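You operate a simulated robot arm through the tools that you are given. There is no shell and no other tool. Be economical: measure what you need, move in short steps, check, and stop when the job is done.

You run a simulated two-armed robot. Do the job below in one go: nothing can be reset, and whatever is moved stays where it is left.

JOB
Pick up the white tub from the top of the grey-topped table with one hand, pass it to the other hand and put it on the top of the welder. Set down upright: white tub.

Only the result counts: the job must be done as asked and must still hold three seconds after the hand-in. Knocking over, shifting, dropping, spilling or breaking anything else fails it.

ROBOT AND FRAMES
Two 7-joint arms with two-finger parallel grippers on one trunk, on a base that drives. Base frame: it is fixed to the floor where the robot stands at the start and does not move with it; the origin is under the middle of the robot, x ahead of it, y to its left, z up. Readings come in m, rad, newtons and seconds.
The left shoulder is at the start at [0.124, 0.171, 1.162], the right one opposite. With the tool pointing down near the work surface each hand reaches from about 0.1 to 0.82 m from the robot's upright axis, wherever it stands, measured 20 degrees to its own side. Places, roughly: top of the welder [2.5, -0.2, 0.8]. Payload 4.4 kg a hand.
The tool frame of a hand sits at the grasp point between the pads (the TCP): z along the fingers, y along the line on which they close. The tips reach 0.023 m beyond it. The gripper opens to 0.094 m. The fingers are 0.038 m wide and 0.01 m thick; the gripper's body (0.054 by 0.096 m) begins 0.039 m behind the TCP.
Orientation is that of the tool frame in the base frame, as [roll, pitch, yaw] about the fixed x, y, z axes, in that order (R = Rz(yaw) Ry(pitch) Rx(roll)). With the fingers straight down and closing along the base's y, the tool's x points along the base's -x, its y along +y and its z along -z.

CONTROLS
- The arms move only by the tool jog_arm. It takes "left_targets", "right_targets" or both (then of equal length, played together; a hand with none holds still); each is a list of rows, each an object of numbers (a shift or turn left out is 0, a gripper value left out holds the last): "wx", "wy", "wz": the turn, a rotation vector about the base's x, y, z in rad; "dx", "dy", "dz": the shift along the base's x, y, z in m; "claw": the opening in per cent of the stroke, from 0 (shut) to 100 (fully open). In form: [{"wx": .., "wy": .., "wz": .., "dx": .., "dy": .., "dz": .., "claw": ..}, ...]. A call has 1 to 12 rows; each row is the pose to reach, as a shift and turn from the pose commanded when the call began. Each row takes 0.2 s and may step no farther than 0.05 m and 0.15 rad from the row before; otherwise, or with a gripper value out of range, the whole call is refused. A pose out of reach is approached as far as the arm can. The call stops where the force on the tool passes 40 N (or 10 N more than at its start, if that is more) or the arm is blocked; 0.2 s more then pass. Each finger travels about 0.072 m/s and halts on what it meets, pressing with about 40 N; the grip force reading is that of the motor and also rises with nothing between the fingers. The clock runs only during rows and for 0.2 s after the last one: add rows that repeat a pose to give the fingers time. It gives the time, the measured TCP pose, the force on the tool (base axes), the opening and the grip force at its end, in the units of the frame above (readings bear some noise), with the torque about the TCP (base axes, N m) and any sound that the robot's microphone picked up.
- Cameras (640 x 400 px; columns grow to the right, rows downward): "scene" is now at [0.226, 0.0179, 1.2771]; the picture's right is [0.24, -0.97, 0.00], its down [-0.78, -0.20, -0.60] and it looks along [0.58, 0.15, -0.80] (base axes); focal length 282 px, centre (320, 200). "left" rides on the left gripper at [0.086, -0.016, -0.074] in its tool frame; the picture's right is [0.18, 0.98, 0.00], its down [-0.58, 0.11, -0.81] and it looks along [-0.79, 0.15, 0.59] (tool axes); focal length 243 px, centre (320, 200). "right" rides on the right gripper at [0.086, 0.016, -0.074] in its tool frame; the picture's right is [-0.18, 0.98, 0.00], its down [-0.58, -0.11, -0.81] and it looks along [-0.79, -0.15, 0.59] (tool axes); focal length 243 px, centre (320, 200). There is no depth. A picture from a camera that has moved, and an enlarged one, comes with that camera's place and axes in the base frame and with its lens.
- get_image(camera): a new picture of that camera. No time passes.
- move_column(by): slides the trunk up (or, below 0, down) by that many m; the arms and the scene camera ride with it, the base frame stays. It gives what a move gives, with no picture.
- drive_base(legs): drives the robot by 1 to 6 legs, each [ahead, left, turn to the left] in m, m and rad, along the robot's own axes; the way and the turn of a leg run together, so that a leg with both is an arc; at most 1.5 m and 3.142 rad a leg. The arms and the cameras ride along, it lands a little off, and it stops where it bumps. It gives what a move gives.
- head_to(pan, tilt): turns the head with the scene camera to pan (to the left, within 1.396 rad either way) and tilt (down, from -0.506 to 1.204), counted from straight ahead of the robot. It gives what a move gives.
- close_up(camera, box): a new picture of the part [left, top, right, bottom] of that camera's present view, enlarged. No time passes.
- hand_in(): hands the job in; it is judged then, once.

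Go step by step. Nothing tells you exact positions but the pictures and the camera data: compare them with the known pose of the tool, close in by small moves and look again before you grip or let go. The budget is 120 turns and 92 pictures, counting those below and the enlarged ones. Unless the task says otherwise, let go and move clear before handing in, and close with one line.

The tools are called after "Call:" by a JSON object that holds its "name" and its "arguments". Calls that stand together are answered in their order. jog_arm: Moves the arms, as the interface text tells. Its arguments: {"type":"object","properties":{"left_targets":{"type":"array","items":{"type":"object","properties":{"wx":{"type":"number"},"wy":{"type":"number"},"wz":{"type":"number"},"dx":{"type":"number"},"dy":{"type":"number"},"dz":{"type":"number"},"claw":{"type":"number"}}}},"right_targets":{"type":"array","items":{"type":"object","properties":{"wx":{"type":"number"},"wy":{"type":"number"},"wz":{"type":"number"},"dx":{"type":"number"},"dy":{"type":"number"},"dz":{"type":"number"},"claw":{"type":"number"}}}}},"required":[]} The other tools are called the same way: move_column (by) slides the trunk up or down; drive_base (legs) drives the base; head_to (pan, tilt) turns the head that bears the scene camera; get_image (camera) takes a picture; close_up (camera, box) takes an enlarged picture of a part of a camera's view; hand_in () hands the job in.

At the start:

```text
time_s: 0.0
left_position: [0.4263, 0.3054, 0.905]
left_ee_rot: [-3.141, 0.0, -3.14]
left_force: [-0.1, -0.3, 0.2]
left_torque: [-0.01, 0.01, -0.01]
left_gripper_width: 0.0938
left_finger_force: 0.1
right_position: [0.4531, -0.0705, 0.9027]
right_ee_rot: [3.141, 0.0, -3.141]
right_force: [0.2, 0.0, 0.2]
right_torque: [0.02, 0.01, -0.01]
right_gripper_width: 0.094
right_finger_force: 0.1
trunk travel left (down, up): [-0.175, 0.213]
robot x, y, heading: [0.0014, -0.0011, 0.001]
head pan, tilt: [0.246, 0.927]
```

scene: 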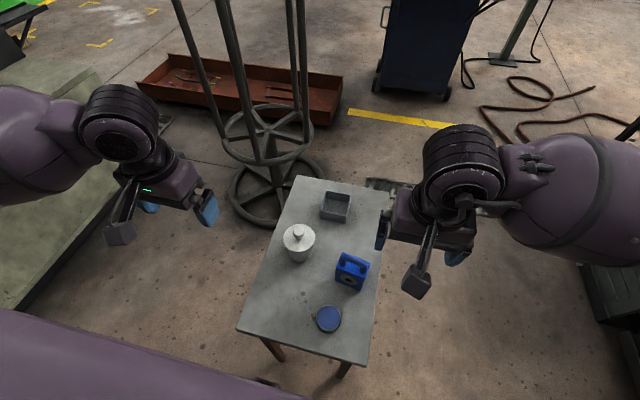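
right: 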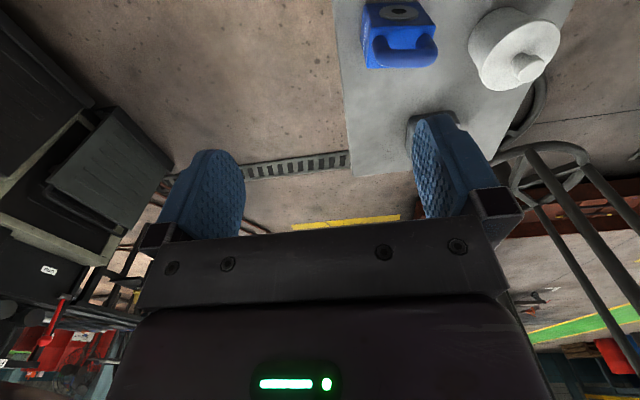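
left: 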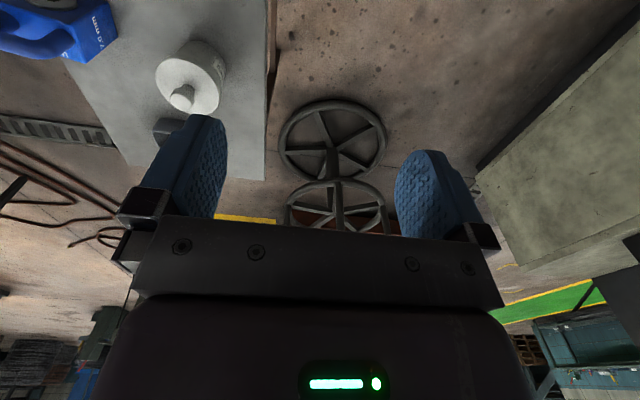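

The white tub with a knobbed lid stands on the table, roughly at (0.53, 0.15, 0.66) by triangulating the scene and left views. I'll look closer to find its size and the welder.

Call:
{"name": "close_up", "arguments": {"camera": "scene", "box": [220, 170, 400, 370]}}

Call:
{"name": "close_up", "arguments": {"camera": "left", "box": [60, 0, 300, 150]}}

Call:
{"name": "close_up", "arguments": {"camera": "right", "box": [330, 0, 590, 160]}}

Call:
{"name": "head_to", "arguments": {"pan": 0.0, "tilt": 0.45}}

Call:
{"name": "get_image", "arguments": {"camera": "scene"}}

```text
2.00 times, centred on (310, 270) of scene
camera zoom: at [0.226, 0.0179, 1.2771], right [0.24, -0.97, 0.0], down [-0.78, -0.2, -0.6], along [0.58, 0.15, -0.8], focal length 565 px, centre (340, 60)
```

zoom: 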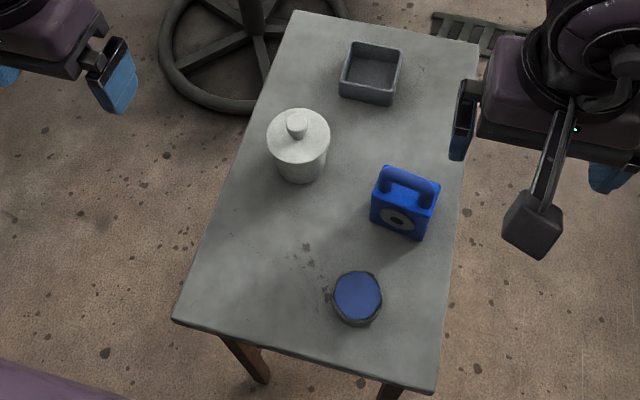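

```text
2.67 times, centred on (180, 75) of left
camera zoom: at [0.3391, 0.2889, 0.9808], right [-0.18, 0.98, 0.0], down [0.58, 0.11, 0.81], along [0.79, 0.15, -0.59], focal length 647 px, centre (693, 533)
```

zoom: 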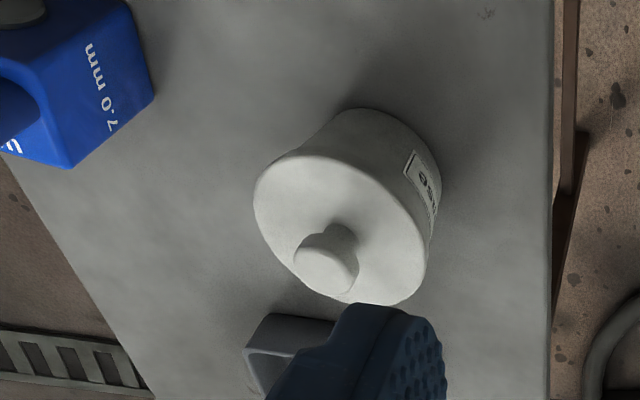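

```text
2.46 times, centred on (460, 80) of right
camera zoom: at [0.3675, -0.0538, 0.9776], right [0.18, 0.98, 0.0], down [0.58, -0.11, 0.81], along [0.79, -0.15, -0.59], focal length 597 px, centre (-25, 495)
```

zoom: 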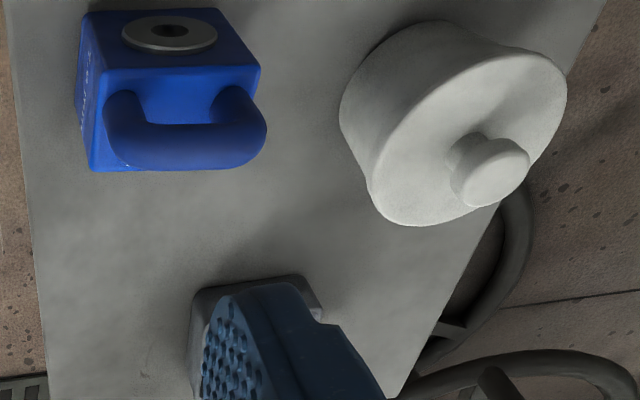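

```text
time_s: 0.9
left_position: [0.4261, 0.3049, 0.9052]
left_ee_rot: [-3.141, 0.001, 3.141]
left_force: [0.6, -0.7, -0.1]
left_torque: [0.03, -0.02, -0.02]
left_gripper_width: 0.0942
left_finger_force: 0.1
right_position: [0.4532, -0.0721, 0.9015]
right_ee_rot: [3.141, -0.001, -3.141]
right_force: [-0.4, -0.4, -0.3]
right_torque: [-0.01, -0.01, 0.0]
right_gripper_width: 0.0939
right_finger_force: 0.0
trunk travel left (down, up): [-0.175, 0.213]
robot x, y, heading: [0.0002, 0.0038, -0.002]
head pan, tilt: [0.0, 0.45]
```

```text
85 pictures are left
camera scene: at [0.2462, -0.0002, 1.3173], right [0.0, -1.0, 0.0], down [-0.44, 0.0, -0.9], along [0.9, 0.0, -0.44], focal length 282 px, centre (320, 200)
```

scene: 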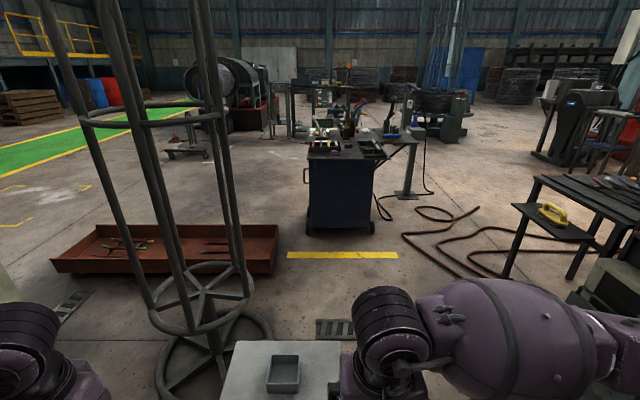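

Knob top of the tub is about (0.540, 0.153, 0.702) and the table top is near 0.615. I'll lower the left hand beside it for a side view of the lid and body shape.

Call:
{"name": "jog_arm", "arguments": {"left_targets": [{"dz": -0.05}, {"dz": -0.1}, {"dz": -0.15}, {"dz": -0.18}, {"dz": -0.2, "wx": -0.0}]}}

Call:
{"name": "get_image", "arguments": {"camera": "left"}}

Call:
{"name": "head_to", "arguments": {"pan": 0.246, "tilt": 0.927}}

Call:
{"name": "get_image", "arguments": {"camera": "scene"}}

```text
time_s: 2.1
left_position: [0.4258, 0.3042, 0.705]
left_ee_rot: [3.141, 0.002, -3.141]
left_force: [0.9, 1.0, 0.3]
left_torque: [0.01, 0.02, 0.02]
left_gripper_width: 0.0941
left_finger_force: 0.1
right_position: [0.4535, -0.072, 0.9028]
right_ee_rot: [-3.142, -0.001, -3.141]
right_force: [0.2, 0.8, 0.5]
right_torque: [-0.03, -0.01, -0.01]
right_gripper_width: 0.0938
right_finger_force: 0.0
trunk travel left (down, up): [-0.175, 0.213]
robot x, y, heading: [-0.002, 0.0015, 0.0]
head pan, tilt: [0.0, 0.45]
```

```text
84 pictures are left
camera left: at [0.3381, 0.2888, 0.7796], right [-0.18, 0.98, 0.0], down [0.58, 0.11, 0.81], along [0.79, 0.15, -0.59], focal length 243 px, centre (320, 200)
```

left: 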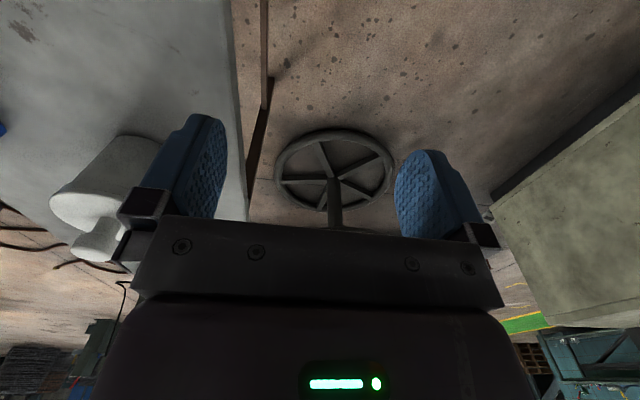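

```text
time_s: 3.0
left_position: [0.4269, 0.3046, 0.705]
left_ee_rot: [3.142, -0.001, 3.141]
left_force: [0.2, -1.1, 0.2]
left_torque: [-0.02, -0.02, 0.0]
left_gripper_width: 0.0939
left_finger_force: 0.1
right_position: [0.4529, -0.072, 0.9029]
right_ee_rot: [3.141, 0.0, -3.141]
right_force: [0.7, 0.5, -0.7]
right_torque: [-0.03, 0.03, 0.01]
right_gripper_width: 0.0943
right_finger_force: 0.1
trunk travel left (down, up): [-0.175, 0.213]
robot x, y, heading: [0.0007, 0.0019, -0.001]
head pan, tilt: [0.246, 0.927]
```

```text
83 pictures are left
camera scene: at [0.2261, 0.0178, 1.2772], right [0.24, -0.97, 0.0], down [-0.78, -0.19, -0.6], along [0.58, 0.15, -0.8], focal length 282 px, centre (320, 200)
```

scene: 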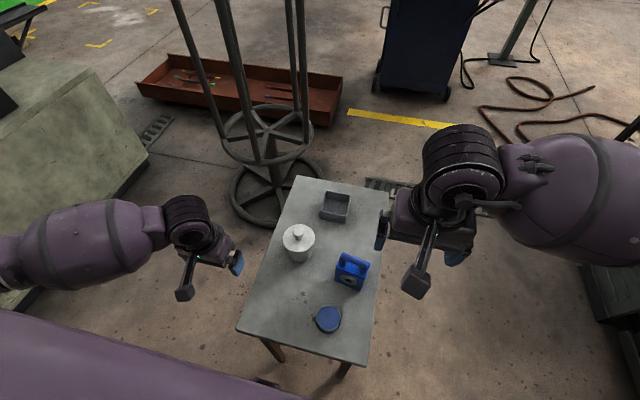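

I need a view from the side, so I'll turn the left hand to face the tub.

Call:
{"name": "jog_arm", "arguments": {"left_targets": [{"wz": -0.15}, {"wz": -0.3}, {"wz": -0.45}, {"wz": -0.6, "dy": 0.02}, {"wz": -0.75, "dy": 0.03}, {"wz": -0.9, "dy": 0.03}]}}

Call:
{"name": "get_image", "arguments": {"camera": "left"}}

```text
time_s: 4.4
left_position: [0.4269, 0.3354, 0.7056]
left_ee_rot: [3.141, 0.0, 2.239]
left_force: [0.2, 0.1, -0.2]
left_torque: [0.01, -0.03, 0.02]
left_gripper_width: 0.0941
left_finger_force: 0.0
right_position: [0.4531, -0.0738, 0.9025]
right_ee_rot: [3.141, -0.001, 3.14]
right_force: [-0.5, 1.3, 0.6]
right_torque: [-0.02, 0.01, -0.03]
right_gripper_width: 0.0941
right_finger_force: 0.0
trunk travel left (down, up): [-0.175, 0.213]
robot x, y, heading: [-0.0007, -0.0004, -0.0]
head pan, tilt: [0.246, 0.927]
```

```text
82 pictures are left
camera left: at [0.3591, 0.3934, 0.7804], right [0.66, 0.75, 0.0], down [0.45, -0.39, 0.81], along [0.61, -0.53, -0.59], focal length 243 px, centre (320, 200)
```

left: 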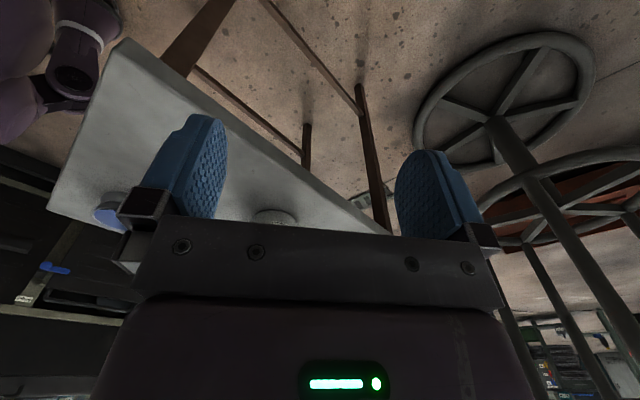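

The gripper hides the tub, so I'll tilt the hand forward to look more horizontally.

Call:
{"name": "jog_arm", "arguments": {"left_targets": [{"wx": -0.1, "wy": -0.08, "dz": 0.02}, {"wx": -0.2, "wy": -0.16, "dz": 0.04}, {"wx": -0.3, "wy": -0.24, "dz": 0.05}, {"wx": -0.4, "wy": -0.32, "dz": 0.05}, {"wx": -0.48, "wy": -0.38, "dz": 0.05}]}}

Call:
{"name": "get_image", "arguments": {"camera": "left"}}

```text
time_s: 5.6
left_position: [0.427, 0.3346, 0.7556]
left_ee_rot: [-3.141, 0.615, 2.242]
left_force: [0.3, 0.9, -0.3]
left_torque: [-0.02, -0.01, -0.01]
left_gripper_width: 0.094
left_finger_force: 0.0
right_position: [0.4529, -0.0713, 0.9029]
right_ee_rot: [3.141, 0.0, -3.141]
right_force: [-1.1, -0.2, 0.9]
right_torque: [-0.01, 0.03, -0.01]
right_gripper_width: 0.094
right_finger_force: 0.1
trunk travel left (down, up): [-0.175, 0.213]
robot x, y, heading: [-0.0037, 0.0028, -0.0]
head pan, tilt: [0.246, 0.927]
```

```text
81 pictures are left
camera left: at [0.3425, 0.4142, 0.7672], right [0.68, 0.73, -0.11], down [0.09, 0.06, 0.99], along [0.73, -0.68, -0.03], focal length 243 px, centre (320, 200)
```

left: 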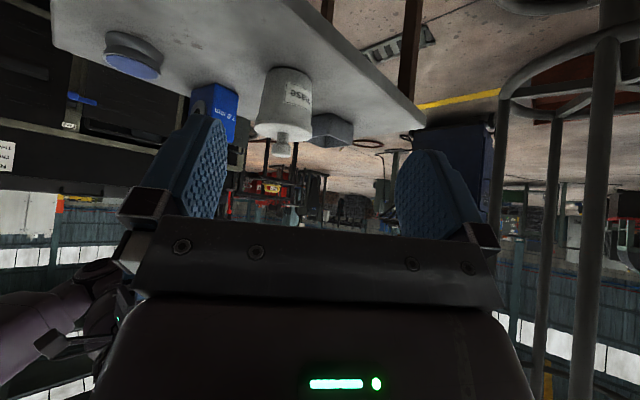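

Call:
{"name": "close_up", "arguments": {"camera": "left", "box": [230, 50, 350, 170]}}

```text
3.33 times, centred on (290, 110) of left
camera zoom: at [0.3425, 0.4142, 0.7672], right [0.68, 0.73, -0.11], down [0.09, 0.06, 0.99], along [0.73, -0.68, -0.03], focal length 809 px, centre (420, 500)
```

zoom: 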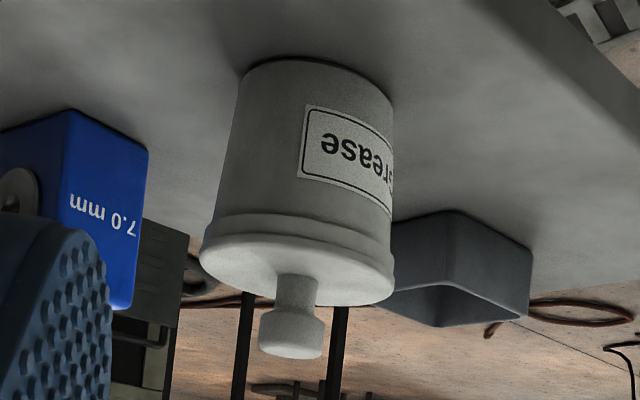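

The tub is a grease jar: body about 0.061–0.070 wide, lid 0.077, and a knob standing from z≈0.668 to 0.70. I'll straighten the left hand and bring it above the knob, to test whether the lid is firmly joined.

Call:
{"name": "jog_arm", "arguments": {"left_targets": [{"dz": 0.04, "wx": 0.08, "wy": 0.064}, {"dz": 0.08, "wx": 0.16, "wy": 0.128}, {"dz": 0.1, "dx": 0.015, "dy": -0.03, "wx": 0.24, "wy": 0.19}, {"dz": 0.1, "dx": 0.04, "dy": -0.07, "wx": 0.32, "wy": 0.256}, {"dz": 0.1, "dx": 0.065, "dy": -0.11, "wx": 0.4, "wy": 0.32}, {"dz": 0.1, "dx": 0.09, "dy": -0.15, "wx": 0.48, "wy": 0.38}, {"dz": 0.09, "dx": 0.113, "dy": -0.182, "wx": 0.48, "wy": 0.38}]}}

Call:
{"name": "jog_arm", "arguments": {"left_targets": [{"wz": 0.15}, {"wz": 0.3}, {"wz": 0.45}, {"wz": 0.6}, {"wz": 0.75}, {"wz": 0.9}]}}

Call:
{"name": "get_image", "arguments": {"camera": "left"}}

Call:
{"name": "close_up", "arguments": {"camera": "scene", "box": [220, 170, 400, 300]}}

```text
time_s: 7.2
left_position: [0.5405, 0.1505, 0.845]
left_ee_rot: [-3.142, -0.001, 2.243]
left_force: [0.5, -0.3, -0.2]
left_torque: [0.01, -0.01, -0.02]
left_gripper_width: 0.0941
left_finger_force: 0.1
right_position: [0.4543, -0.0716, 0.9032]
right_ee_rot: [3.139, -0.001, 3.14]
right_force: [0.2, 0.0, 0.1]
right_torque: [0.02, 0.0, -0.02]
right_gripper_width: 0.0941
right_finger_force: 0.1
trunk travel left (down, up): [-0.175, 0.213]
robot x, y, heading: [0.0007, 0.0026, 0.0]
head pan, tilt: [0.246, 0.927]
```

```text
time_s: 8.6
left_position: [0.5407, 0.1522, 0.8467]
left_ee_rot: [-3.141, -0.001, -3.14]
left_force: [0.0, -0.6, -0.2]
left_torque: [0.02, 0.02, -0.02]
left_gripper_width: 0.094
left_finger_force: 0.1
right_position: [0.4529, -0.0722, 0.903]
right_ee_rot: [3.14, 0.001, 3.142]
right_force: [0.3, -0.2, 0.7]
right_torque: [-0.04, 0.02, 0.02]
right_gripper_width: 0.0937
right_finger_force: 0.1
trunk travel left (down, up): [-0.175, 0.213]
robot x, y, heading: [-0.0004, -0.0025, -0.005]
head pan, tilt: [0.246, 0.927]
```

```text
79 pictures are left
camera left: at [0.4528, 0.1358, 0.9208], right [-0.19, 0.98, 0.0], down [0.58, 0.11, 0.81], along [0.79, 0.15, -0.59], focal length 243 px, centre (320, 200)
```

left: 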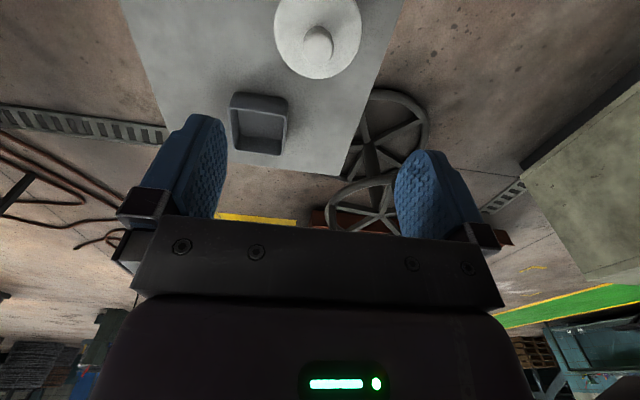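

```text
3.08 times, centred on (310, 235) of scene
camera zoom: at [0.2261, 0.0178, 1.2771], right [0.24, -0.97, 0.0], down [-0.78, -0.19, -0.6], along [0.58, 0.15, -0.8], focal length 869 px, centre (351, 92)
```

zoom: 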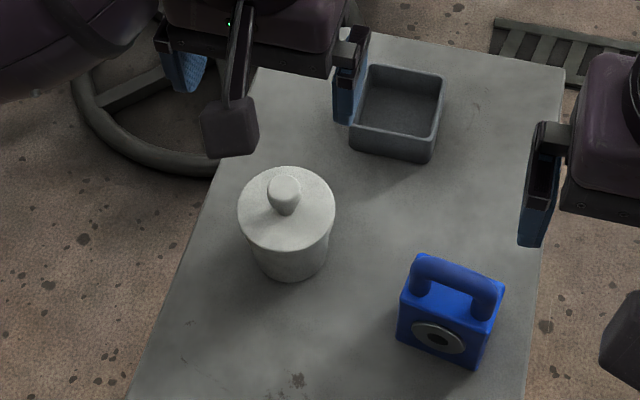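

Knob is at about (0.539, 0.152), just under the left hand. I'll descend to grip height and look before closing.

Call:
{"name": "jog_arm", "arguments": {"left_targets": [{"dz": -0.05}, {"dz": -0.1}, {"dz": -0.13}, {"dz": -0.149, "dx": -0.001}]}}

Call:
{"name": "get_image", "arguments": {"camera": "left"}}

Call:
{"name": "close_up", "arguments": {"camera": "scene", "box": [220, 170, 400, 300]}}

Call:
{"name": "close_up", "arguments": {"camera": "right", "box": [330, 0, 590, 160]}}

```text
time_s: 9.6
left_position: [0.5381, 0.1526, 0.6957]
left_ee_rot: [3.141, 0.0, -3.141]
left_force: [0.0, 0.4, 0.1]
left_torque: [0.0, 0.03, 0.0]
left_gripper_width: 0.0938
left_finger_force: 0.0
right_position: [0.4521, -0.0711, 0.9039]
right_ee_rot: [-3.141, -0.001, 3.141]
right_force: [0.5, -0.1, 0.3]
right_torque: [0.01, -0.03, 0.0]
right_gripper_width: 0.0943
right_finger_force: 0.1
trunk travel left (down, up): [-0.175, 0.213]
robot x, y, heading: [0.0016, -0.0014, -0.004]
head pan, tilt: [0.246, 0.927]
```

```text
77 pictures are left
camera left: at [0.4509, 0.1368, 0.7702], right [-0.18, 0.98, 0.0], down [0.58, 0.11, 0.81], along [0.79, 0.15, -0.59], focal length 243 px, centre (320, 200)
```

left: 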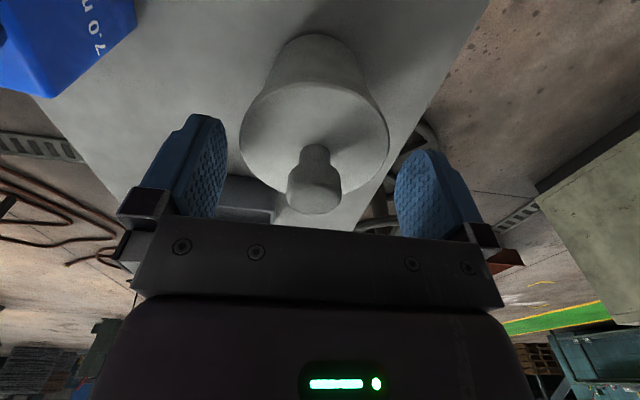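

```text
3.08 times, centred on (310, 235) of scene
camera zoom: at [0.2261, 0.0178, 1.2771], right [0.24, -0.97, 0.0], down [-0.78, -0.19, -0.6], along [0.58, 0.15, -0.8], focal length 869 px, centre (351, 92)
```

zoom: 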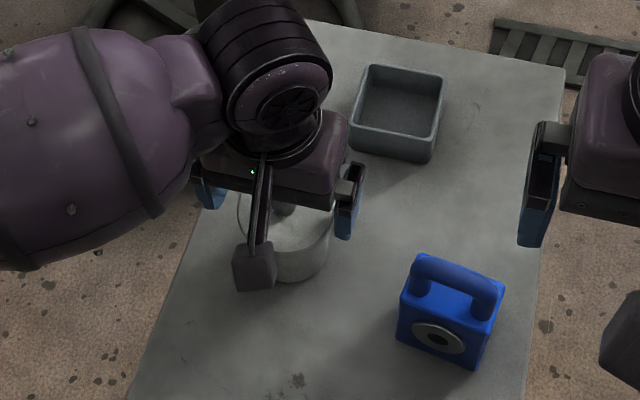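

```text
2.46 times, centred on (460, 80) of right
camera zoom: at [0.3676, -0.0538, 0.9776], right [0.18, 0.98, 0.0], down [0.58, -0.11, 0.81], along [0.79, -0.15, -0.59], focal length 597 px, centre (-25, 495)
```

zoom: 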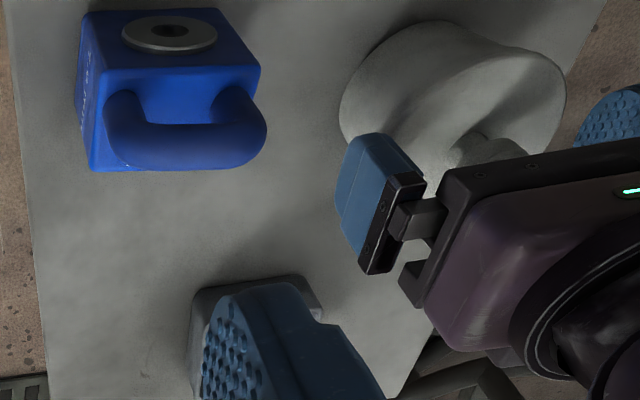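

The knob lies centred between the pads. Closing, then a trial lift of 15 mm.

Call:
{"name": "jog_arm", "arguments": {"left_targets": [{"claw": 0}, {"claw": 0}, {"claw": 0}, {"claw": 0}, {"claw": 0}]}}

Call:
{"name": "jog_arm", "arguments": {"left_targets": [{"dz": 0.005}, {"dz": 0.01}, {"dz": 0.015}]}}

Call:
{"name": "get_image", "arguments": {"camera": "left"}}

Call:
{"name": "close_up", "arguments": {"camera": "right", "box": [330, 0, 590, 160]}}

```text
time_s: 10.8
left_position: [0.5391, 0.1528, 0.6964]
left_ee_rot: [3.14, 0.0, 3.142]
left_force: [0.7, -1.2, 0.0]
left_torque: [0.01, 0.0, -0.03]
left_gripper_width: 0.0745
left_finger_force: 40.0
right_position: [0.4527, -0.0722, 0.9019]
right_ee_rot: [-3.141, -0.002, 3.141]
right_force: [-0.3, -0.5, 0.5]
right_torque: [0.0, -0.02, 0.0]
right_gripper_width: 0.0939
right_finger_force: 0.1
trunk travel left (down, up): [-0.175, 0.213]
robot x, y, heading: [-0.0, -0.0004, -0.001]
head pan, tilt: [0.246, 0.927]
```

```text
time_s: 11.6
left_position: [0.5394, 0.1518, 0.7121]
left_ee_rot: [-3.14, 0.0, 3.141]
left_force: [-1.2, -0.4, -4.1]
left_torque: [0.03, 0.01, 0.03]
left_gripper_width: 0.0742
left_finger_force: 40.4
right_position: [0.4539, -0.0728, 0.9031]
right_ee_rot: [3.141, 0.001, -3.141]
right_force: [1.0, -0.6, -0.4]
right_torque: [-0.01, 0.04, 0.04]
right_gripper_width: 0.0939
right_finger_force: 0.1
trunk travel left (down, up): [-0.175, 0.213]
robot x, y, heading: [0.0015, 0.0019, -0.002]
head pan, tilt: [0.246, 0.927]
```

```text
74 pictures are left
camera left: at [0.4511, 0.136, 0.7868], right [-0.18, 0.98, 0.0], down [0.58, 0.11, 0.81], along [0.79, 0.15, -0.59], focal length 243 px, centre (320, 200)
```

left: 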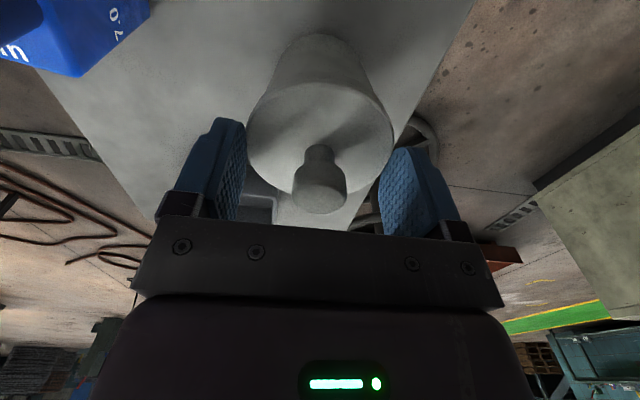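

```text
2.46 times, centred on (460, 80) of right
camera zoom: at [0.3676, -0.0538, 0.9776], right [0.18, 0.98, 0.0], down [0.58, -0.11, 0.81], along [0.79, -0.15, -0.59], focal length 597 px, centre (-25, 495)
```

zoom: 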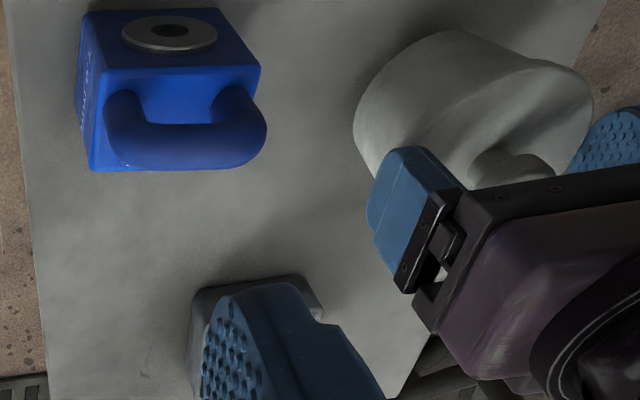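

The whole tub lifted as one piece (about 0.42 kg), held by its lid rim, so the lid is fixed. For the pass I want the left hand to hold the body from the side, leaving the top free, so I'll set it back, release, rise and turn the hand.

Call:
{"name": "jog_arm", "arguments": {"left_targets": [{"dz": -0.006}, {"dz": -0.012}, {"dz": -0.0155}, {"dz": -0.0155}]}}

Call:
{"name": "jog_arm", "arguments": {"left_targets": [{"claw": 100}, {"claw": 100}, {"claw": 100}, {"dz": 0.03}, {"dz": 0.07}, {"dz": 0.11}, {"dz": 0.13, "dy": 0.04}, {"dz": 0.13, "dy": 0.085}, {"dz": 0.13, "dy": 0.13}, {"dz": 0.13, "dy": 0.17}]}}

Call:
{"name": "jog_arm", "arguments": {"left_targets": [{"wz": 0.15}, {"wz": 0.3}, {"wz": 0.45}, {"wz": 0.6}, {"wz": 0.75}, {"wz": 0.9}, {"wz": 1.05}, {"wz": 1.2}, {"wz": 1.35}, {"wz": 1.5}, {"wz": 1.57}]}}

Call:
{"name": "get_image", "arguments": {"camera": "left"}}

Call:
{"name": "get_image", "arguments": {"camera": "scene"}}

```text
time_s: 12.6
left_position: [0.5396, 0.1514, 0.6967]
left_ee_rot: [-3.141, 0.0, 3.141]
left_force: [0.0, -0.2, -3.6]
left_torque: [0.0, 0.02, -0.03]
left_gripper_width: 0.0743
left_finger_force: 39.9
right_position: [0.4534, -0.0719, 0.903]
right_ee_rot: [3.14, -0.001, -3.141]
right_force: [-1.4, -0.3, -0.8]
right_torque: [0.01, -0.01, 0.03]
right_gripper_width: 0.0938
right_finger_force: 0.0
trunk travel left (down, up): [-0.175, 0.213]
robot x, y, heading: [-0.0022, 0.0008, -0.0]
head pan, tilt: [0.246, 0.927]
```

```text
time_s: 14.8
left_position: [0.5393, 0.3238, 0.825]
left_ee_rot: [3.141, 0.001, -3.141]
left_force: [1.3, -0.1, 0.3]
left_torque: [0.05, -0.03, 0.02]
left_gripper_width: 0.094
left_finger_force: 0.0
right_position: [0.4536, -0.0718, 0.9042]
right_ee_rot: [-3.141, 0.001, 3.141]
right_force: [-0.7, 1.2, 0.2]
right_torque: [0.01, -0.02, 0.02]
right_gripper_width: 0.0938
right_finger_force: 0.0
trunk travel left (down, up): [-0.175, 0.213]
robot x, y, heading: [-0.0027, -0.0009, 0.004]
head pan, tilt: [0.246, 0.927]
```

```text
time_s: 17.2
left_position: [0.5387, 0.3226, 0.8268]
left_ee_rot: [-3.14, 0.0, -1.572]
left_force: [0.5, -0.3, -0.7]
left_torque: [0.03, -0.05, -0.03]
left_gripper_width: 0.0939
left_finger_force: 0.1
right_position: [0.4533, -0.0723, 0.9024]
right_ee_rot: [-3.141, 0.0, -3.141]
right_force: [-1.0, 0.1, 0.7]
right_torque: [0.01, 0.01, 0.01]
right_gripper_width: 0.0942
right_finger_force: 0.1
trunk travel left (down, up): [-0.175, 0.213]
robot x, y, heading: [0.0004, 0.0035, 0.0]
head pan, tilt: [0.246, 0.927]
```

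```text
72 pictures are left
camera left: at [0.5536, 0.2368, 0.9018], right [-0.98, -0.18, 0.0], down [-0.11, 0.58, 0.81], along [-0.15, 0.79, -0.59], focal length 243 px, centre (320, 200)
```

left: 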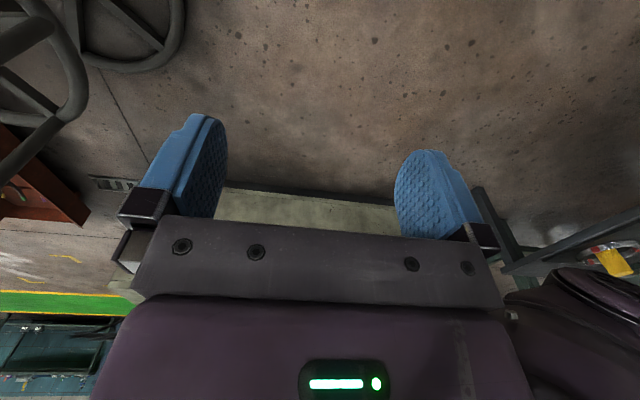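

```text
71 pictures are left
camera scene: at [0.226, 0.0178, 1.2771], right [0.24, -0.97, 0.0], down [-0.78, -0.19, -0.6], along [0.58, 0.15, -0.8], focal length 282 px, centre (320, 200)
```

scene: 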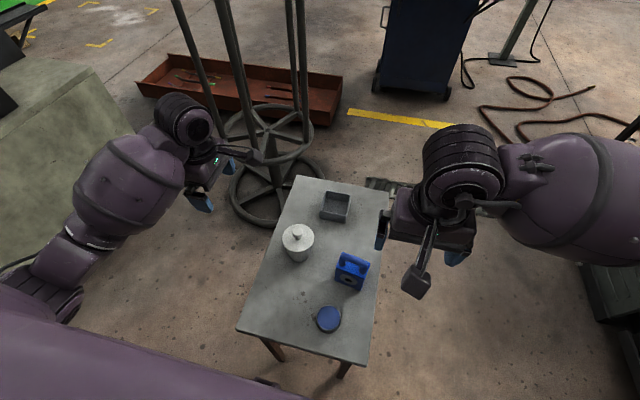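

The tub is undisturbed and the hand has turned. Now tilting it 65° so the fingers point toward −y with the camera on top.

Call:
{"name": "jog_arm", "arguments": {"left_targets": [{"wx": -0.14}, {"wx": -0.28}, {"wx": -0.42}, {"wx": -0.56}, {"wx": -0.7}, {"wx": -0.84}, {"wx": -0.98}, {"wx": -1.13}]}}

Call:
{"name": "get_image", "arguments": {"camera": "left"}}

Call:
{"name": "get_image", "arguments": {"camera": "scene"}}

```text
time_s: 19.0
left_position: [0.5394, 0.3221, 0.8264]
left_ee_rot: [-3.137, -1.132, -1.574]
left_force: [-0.3, 1.1, 0.2]
left_torque: [-0.01, -0.01, 0.03]
left_gripper_width: 0.0939
left_finger_force: 0.1
right_position: [0.4541, -0.0703, 0.9021]
right_ee_rot: [-3.141, 0.0, -3.141]
right_force: [-0.4, -0.2, 0.2]
right_torque: [0.0, -0.02, 0.01]
right_gripper_width: 0.094
right_finger_force: 0.1
trunk travel left (down, up): [-0.175, 0.213]
robot x, y, heading: [-0.0026, -0.0034, -0.004]
head pan, tilt: [0.246, 0.927]
```

```text
70 pictures are left
camera left: at [0.5534, 0.3535, 0.9367], right [-0.98, -0.08, 0.17], down [-0.11, 0.98, -0.18], along [-0.15, -0.2, -0.97], focal length 243 px, centre (320, 200)
```

left: 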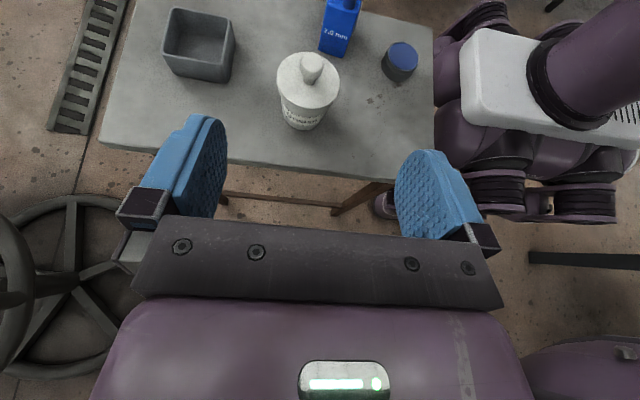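

```text
69 pictures are left
camera scene: at [0.2262, 0.0179, 1.2771], right [0.24, -0.97, 0.0], down [-0.78, -0.19, -0.6], along [0.58, 0.15, -0.8], focal length 282 px, centre (320, 200)
```

scene: 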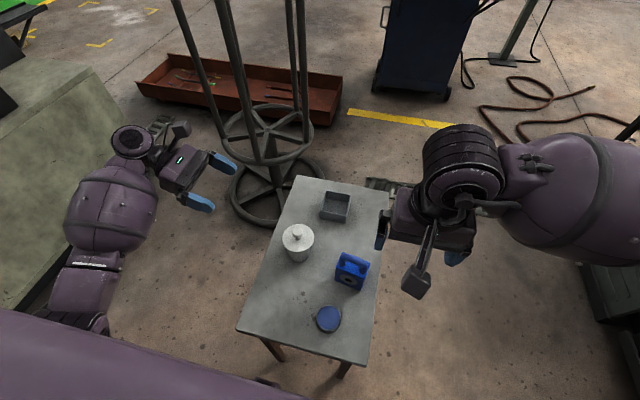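

The view is clean and the tub axis checks out at (0.540, 0.152). I'll tilt a bit more (80°), then descend beside the table edge to grip height before sliding in.

Call:
{"name": "jog_arm", "arguments": {"left_targets": [{"wx": -0.13, "dz": -0.04}, {"wx": -0.26, "dz": -0.08}, {"wx": -0.26, "dz": -0.12, "dy": -0.02}, {"wx": -0.26, "dz": -0.15, "dy": -0.04}, {"wx": -0.26, "dz": -0.175, "dy": -0.06}]}}

Call:
{"name": "get_image", "arguments": {"camera": "left"}}

Call:
{"name": "get_image", "arguments": {"camera": "right"}}

```text
time_s: 20.2
left_position: [0.5392, 0.2641, 0.6486]
left_ee_rot: [-3.133, -1.389, -1.579]
left_force: [0.3, 0.3, 0.9]
left_torque: [0.03, 0.01, 0.0]
left_gripper_width: 0.094
left_finger_force: 0.1
right_position: [0.4531, -0.0723, 0.9019]
right_ee_rot: [-3.141, 0.0, -3.14]
right_force: [-0.7, -0.3, -0.4]
right_torque: [0.0, -0.02, -0.02]
right_gripper_width: 0.0939
right_finger_force: 0.0
trunk travel left (down, up): [-0.175, 0.213]
robot x, y, heading: [-0.0004, 0.0047, 0.002]
head pan, tilt: [0.246, 0.927]
```

```text
68 pictures are left
camera left: at [0.5527, 0.3217, 0.7487], right [-0.98, -0.03, 0.18], down [-0.11, 0.9, -0.43], along [-0.15, -0.44, -0.89], focal length 243 px, centre (320, 200)
```

left: 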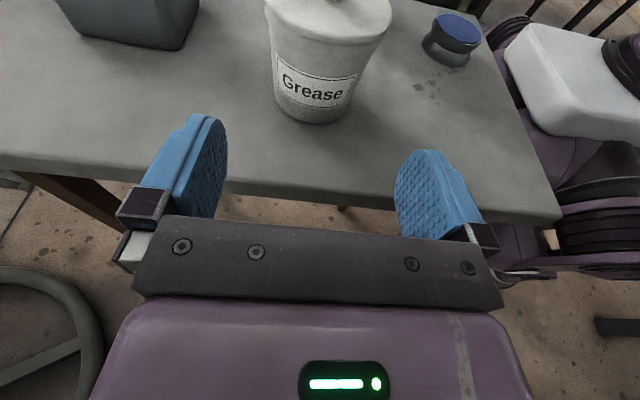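

```text
67 pictures are left
camera right: at [0.3677, -0.0539, 0.9775], right [0.18, 0.98, 0.0], down [0.58, -0.11, 0.81], along [0.79, -0.15, -0.59], focal length 243 px, centre (320, 200)
```

right: 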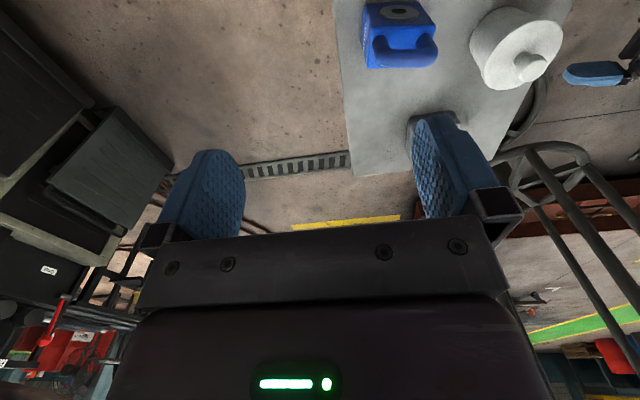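

The table top is near 0.605 and the hand is level with the body. Sliding in partway, then looking again.

Call:
{"name": "jog_arm", "arguments": {"left_targets": [{"dz": -0.008, "dy": -0.02}, {"dz": -0.008, "dy": -0.045}, {"dz": -0.008, "dy": -0.07}]}}

Call:
{"name": "get_image", "arguments": {"camera": "left"}}

Call:
{"name": "close_up", "arguments": {"camera": "scene", "box": [180, 150, 400, 300]}}

```text
time_s: 21.0
left_position: [0.539, 0.1924, 0.6425]
left_ee_rot: [-3.139, -1.389, -1.575]
left_force: [0.8, -0.3, -0.2]
left_torque: [-0.01, -0.02, -0.02]
left_gripper_width: 0.094
left_finger_force: 0.0
right_position: [0.4533, -0.0722, 0.9027]
right_ee_rot: [-3.141, 0.002, -3.14]
right_force: [-0.3, -0.5, 0.3]
right_torque: [0.01, 0.01, -0.01]
right_gripper_width: 0.0938
right_finger_force: 0.2
trunk travel left (down, up): [-0.175, 0.213]
robot x, y, heading: [-0.0012, -0.002, 0.0]
head pan, tilt: [0.246, 0.927]
```

```text
66 pictures are left
camera left: at [0.5537, 0.2498, 0.7416], right [-0.98, -0.03, 0.18], down [-0.11, 0.9, -0.43], along [-0.15, -0.44, -0.89], focal length 243 px, centre (320, 200)
```

left: 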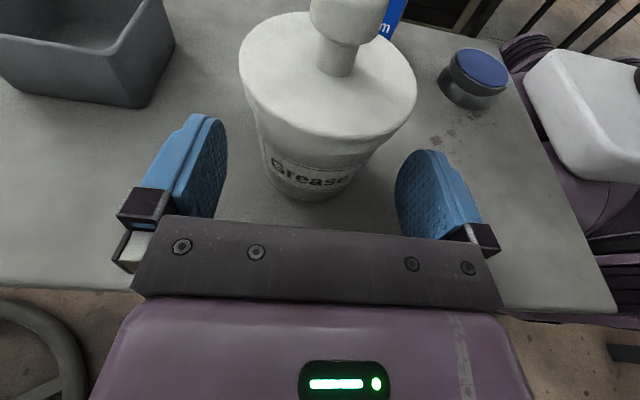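

```text
2.67 times, centred on (290, 225) of scene
camera zoom: at [0.2261, 0.0176, 1.2771], right [0.24, -0.97, 0.0], down [-0.78, -0.19, -0.6], along [0.58, 0.15, -0.8], focal length 753 px, centre (400, 133)
```

zoom: 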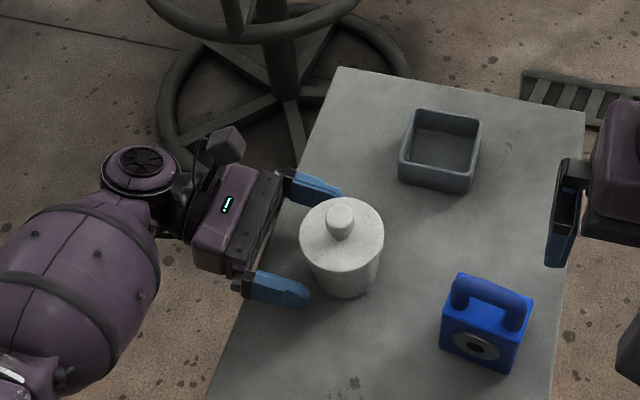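

Well aligned between the fingers. Sliding the last 29 mm, then gripping.

Call:
{"name": "jog_arm", "arguments": {"left_targets": [{"dy": -0.015}, {"dy": -0.029}]}}

Call:
{"name": "get_image", "arguments": {"camera": "left"}}

Call:
{"name": "close_up", "arguments": {"camera": "scene", "box": [220, 180, 370, 290]}}

```text
time_s: 21.6
left_position: [0.5378, 0.1623, 0.6427]
left_ee_rot: [-3.134, -1.39, -1.578]
left_force: [-0.2, -0.7, 0.6]
left_torque: [-0.05, 0.01, 0.0]
left_gripper_width: 0.0942
left_finger_force: 0.1
right_position: [0.4539, -0.0717, 0.9027]
right_ee_rot: [-3.141, 0.001, -3.14]
right_force: [0.1, -0.6, 0.6]
right_torque: [-0.01, 0.01, 0.01]
right_gripper_width: 0.0942
right_finger_force: 0.2
trunk travel left (down, up): [-0.175, 0.213]
robot x, y, heading: [0.0028, -0.0002, -0.001]
head pan, tilt: [0.246, 0.927]
```

```text
64 pictures are left
camera left: at [0.5532, 0.2199, 0.7415], right [-0.98, -0.03, 0.18], down [-0.11, 0.9, -0.43], along [-0.15, -0.44, -0.89], focal length 243 px, centre (320, 200)
```

left: 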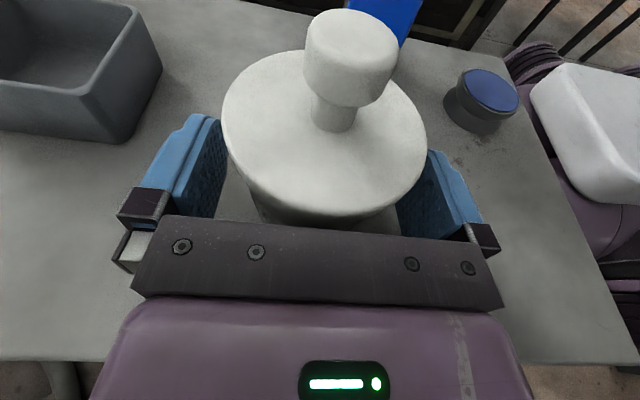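

```text
3.64 times, centred on (295, 235) of scene
camera zoom: at [0.226, 0.0177, 1.2771], right [0.24, -0.97, 0.0], down [-0.78, -0.19, -0.6], along [0.58, 0.15, -0.8], focal length 1027 px, centre (411, 73)
```

zoom: 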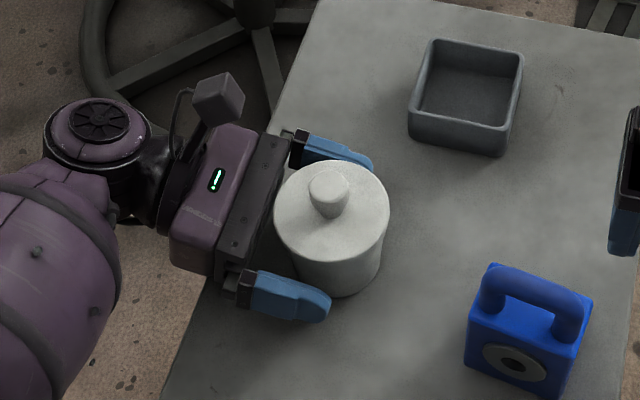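

The tub is between the fingers with the lid clear of the palm. Closing and lifting a little.

Call:
{"name": "jog_arm", "arguments": {"left_targets": [{"claw": 0}, {"claw": 0}, {"claw": 0}, {"claw": 0}]}}

Call:
{"name": "jog_arm", "arguments": {"left_targets": [{"dz": 0.01}, {"dz": 0.03}, {"dz": 0.06}, {"dz": 0.1}]}}

Call:
{"name": "get_image", "arguments": {"camera": "left"}}

Call:
{"name": "close_up", "arguments": {"camera": "scene", "box": [180, 150, 400, 300]}}

```text
time_s: 22.6
left_position: [0.5385, 0.1625, 0.6427]
left_ee_rot: [-3.137, -1.388, -1.575]
left_force: [-0.6, -0.6, 0.7]
left_torque: [-0.05, 0.08, 0.06]
left_gripper_width: 0.072
left_finger_force: 39.7
right_position: [0.4535, -0.0718, 0.9034]
right_ee_rot: [-3.142, 0.001, 3.14]
right_force: [0.0, 0.5, -0.6]
right_torque: [-0.01, 0.03, 0.02]
right_gripper_width: 0.0938
right_finger_force: 0.1
trunk travel left (down, up): [-0.175, 0.213]
robot x, y, heading: [-0.0026, -0.0014, -0.003]
head pan, tilt: [0.246, 0.927]
```

```text
time_s: 23.6
left_position: [0.5381, 0.1625, 0.7412]
left_ee_rot: [-3.141, -1.39, -1.571]
left_force: [-0.1, -1.0, -3.5]
left_torque: [0.04, 0.01, -0.02]
left_gripper_width: 0.0719
left_finger_force: 39.6
right_position: [0.4531, -0.0714, 0.9033]
right_ee_rot: [3.141, 0.001, 3.141]
right_force: [0.7, 0.6, 0.8]
right_torque: [-0.02, 0.03, -0.01]
right_gripper_width: 0.0939
right_finger_force: 0.0
trunk travel left (down, up): [-0.175, 0.213]
robot x, y, heading: [-0.0045, -0.0004, -0.003]
head pan, tilt: [0.246, 0.927]
```

```text
62 pictures are left
camera left: at [0.5523, 0.2221, 0.8408], right [-0.98, -0.03, 0.18], down [-0.11, 0.9, -0.43], along [-0.15, -0.44, -0.89], focal length 243 px, centre (320, 200)
```

left: 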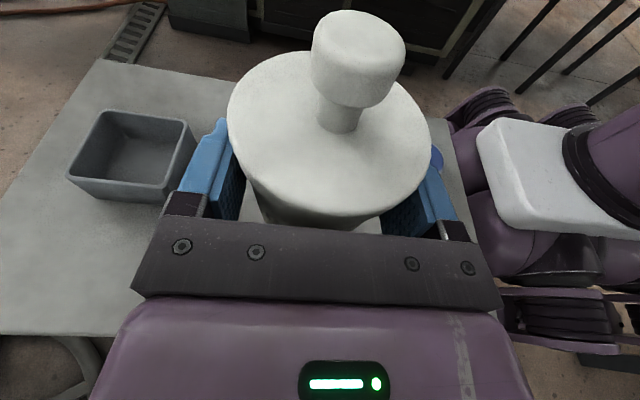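

```text
2.67 times, centred on (290, 225) of scene
camera zoom: at [0.2259, 0.0179, 1.2772], right [0.24, -0.97, 0.0], down [-0.78, -0.19, -0.6], along [0.58, 0.15, -0.8], focal length 753 px, centre (400, 133)
```

zoom: 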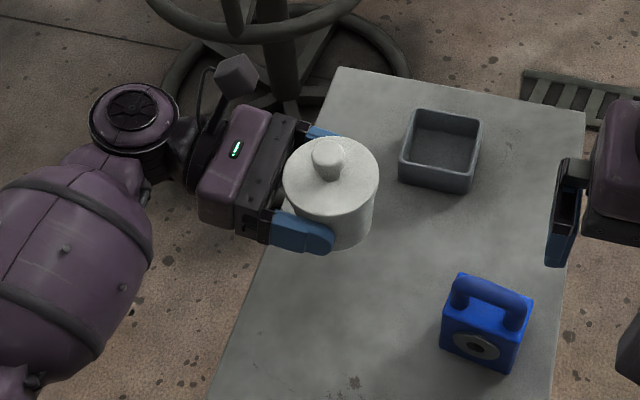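

The tub is firmly held upright by the left hand at the body. Next: bring it toward the middle and turn the right hand so that it closes along x and can take the lid from above.

Call:
{"name": "jog_arm", "arguments": {"left_targets": [{"dz": 0.02}, {"dz": 0.04}, {"dz": 0.06, "dy": -0.02, "dx": -0.01}, {"dz": 0.06, "dy": -0.04, "dx": -0.02}, {"dz": 0.06, "dy": -0.06, "dx": -0.03}, {"dz": 0.06, "dy": -0.08, "dx": -0.04}, {"dz": 0.06, "dy": -0.1, "dx": -0.05}]}}

Call:
{"name": "jog_arm", "arguments": {"right_targets": [{"wz": 0.15, "dz": 0.03}, {"wz": 0.3, "dz": 0.06}, {"wz": 0.45, "dz": 0.07}, {"wz": 0.6, "dz": 0.07}, {"wz": 0.75, "dz": 0.07}, {"wz": 0.9, "dz": 0.07}, {"wz": 1.05, "dz": 0.07}, {"wz": 1.2, "dz": 0.07}, {"wz": 1.35, "dz": 0.07}, {"wz": 1.5, "dz": 0.07}, {"wz": 1.571, "dz": 0.07}]}}

Call:
{"name": "get_image", "arguments": {"camera": "scene"}}

Call:
{"name": "get_image", "arguments": {"camera": "right"}}

```text
time_s: 25.2
left_position: [0.4892, 0.0624, 0.8032]
left_ee_rot: [-3.138, -1.391, -1.576]
left_force: [-0.7, -0.3, -2.8]
left_torque: [-0.01, 0.01, -0.02]
left_gripper_width: 0.0717
left_finger_force: 40.0
right_position: [0.4523, -0.0727, 0.9033]
right_ee_rot: [3.141, -0.001, 3.141]
right_force: [0.1, 0.0, 1.0]
right_torque: [0.05, 0.02, -0.04]
right_gripper_width: 0.0939
right_finger_force: 0.1
trunk travel left (down, up): [-0.175, 0.213]
robot x, y, heading: [0.0001, 0.0022, 0.003]
head pan, tilt: [0.246, 0.927]
```

```text
time_s: 27.6
left_position: [0.4898, 0.0607, 0.8026]
left_ee_rot: [-3.141, -1.389, -1.575]
left_force: [-0.1, 0.3, -3.3]
left_torque: [0.06, -0.01, 0.03]
left_gripper_width: 0.0722
left_finger_force: 39.9
right_position: [0.4534, -0.0727, 0.973]
right_ee_rot: [3.14, 0.0, -1.567]
right_force: [0.5, -0.6, 0.9]
right_torque: [-0.01, 0.0, -0.02]
right_gripper_width: 0.0941
right_finger_force: 0.1
trunk travel left (down, up): [-0.175, 0.213]
robot x, y, heading: [0.0006, 0.0018, -0.004]
head pan, tilt: [0.246, 0.927]
```

```text
60 pictures are left
camera scene: at [0.2263, 0.0179, 1.2771], right [0.24, -0.97, 0.0], down [-0.78, -0.19, -0.6], along [0.58, 0.15, -0.8], focal length 282 px, centre (320, 200)
```

scene: 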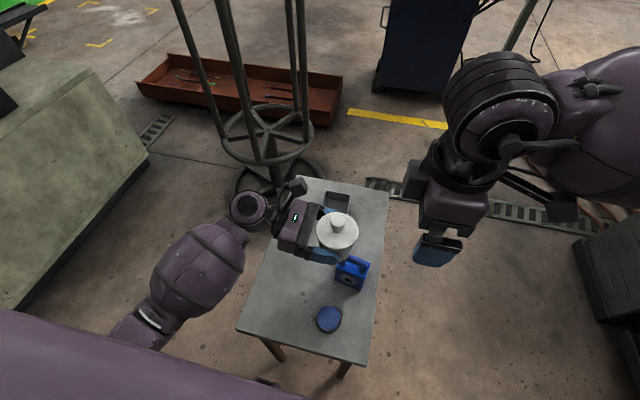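

```text
59 pictures are left
camera right: at [0.4379, -0.157, 1.0477], right [-0.98, 0.18, 0.0], down [0.11, 0.58, 0.81], along [0.15, 0.79, -0.59], focal length 243 px, centre (320, 200)
```

right: 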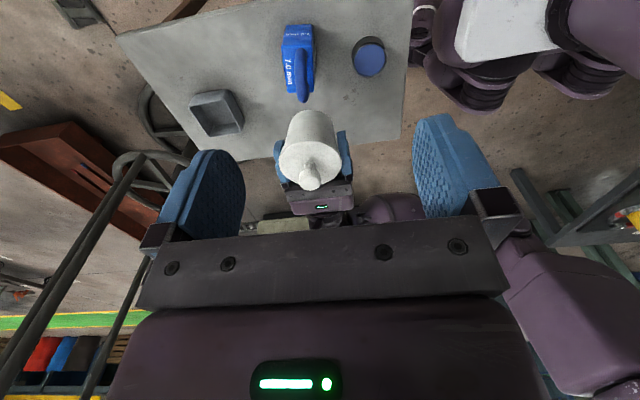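

The tub axis is at (0.490, 0.051), confirmed by the right camera. Moving the right hand directly above it.

Call:
{"name": "jog_arm", "arguments": {"right_targets": [{"dx": 0.01, "dy": 0.04}, {"dx": 0.02, "dy": 0.08}, {"dx": 0.037, "dy": 0.123}, {"dx": 0.037, "dy": 0.123, "dz": -0.04}]}}

Call:
{"name": "get_image", "arguments": {"camera": "right"}}

Call:
{"name": "close_up", "arguments": {"camera": "scene", "box": [220, 120, 460, 290]}}

Call:
{"name": "get_image", "arguments": {"camera": "left"}}

```text
time_s: 28.6
left_position: [0.489, 0.0618, 0.8029]
left_ee_rot: [3.139, -1.389, -1.568]
left_force: [0.4, -0.1, -3.2]
left_torque: [0.02, -0.03, 0.02]
left_gripper_width: 0.0715
left_finger_force: 39.8
right_position: [0.4904, 0.0503, 0.9309]
right_ee_rot: [3.14, 0.0, -1.571]
right_force: [0.7, 0.4, -0.5]
right_torque: [0.01, 0.02, -0.01]
right_gripper_width: 0.0937
right_finger_force: 0.1
trunk travel left (down, up): [-0.175, 0.213]
robot x, y, heading: [0.0011, -0.0016, -0.002]
head pan, tilt: [0.246, 0.927]
```

```text
58 pictures are left
camera right: at [0.4748, -0.034, 1.0064], right [-0.98, 0.18, 0.0], down [0.11, 0.58, 0.81], along [0.15, 0.79, -0.59], focal length 243 px, centre (320, 200)
```

right: 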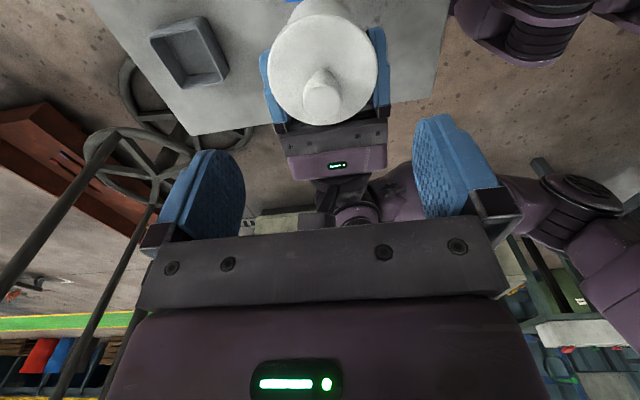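

```text
2.35 times, centred on (340, 205) of scene
camera zoom: at [0.2269, 0.0176, 1.2768], right [0.24, -0.97, 0.0], down [-0.78, -0.19, -0.6], along [0.58, 0.15, -0.8], focal length 664 px, centre (273, 188)
```

zoom: 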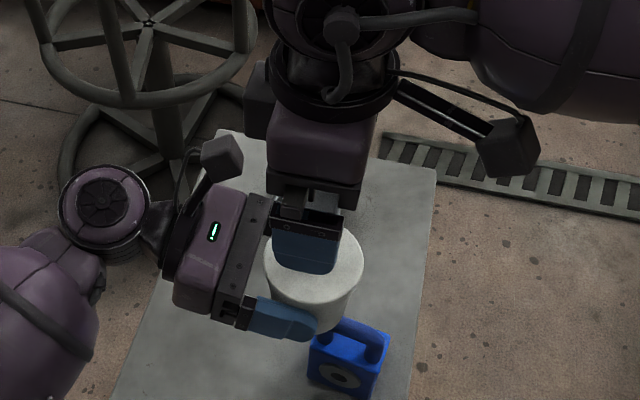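

```text
56 pictures are left
camera left: at [0.5037, 0.1198, 0.9018], right [-0.98, -0.03, 0.18], down [-0.11, 0.9, -0.43], along [-0.15, -0.44, -0.89], focal length 243 px, centre (320, 200)
```

left: 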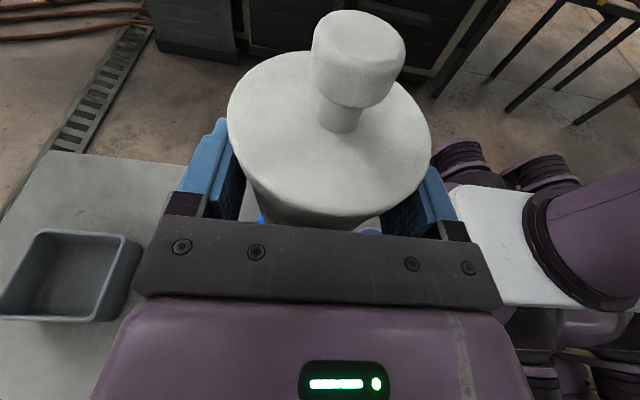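

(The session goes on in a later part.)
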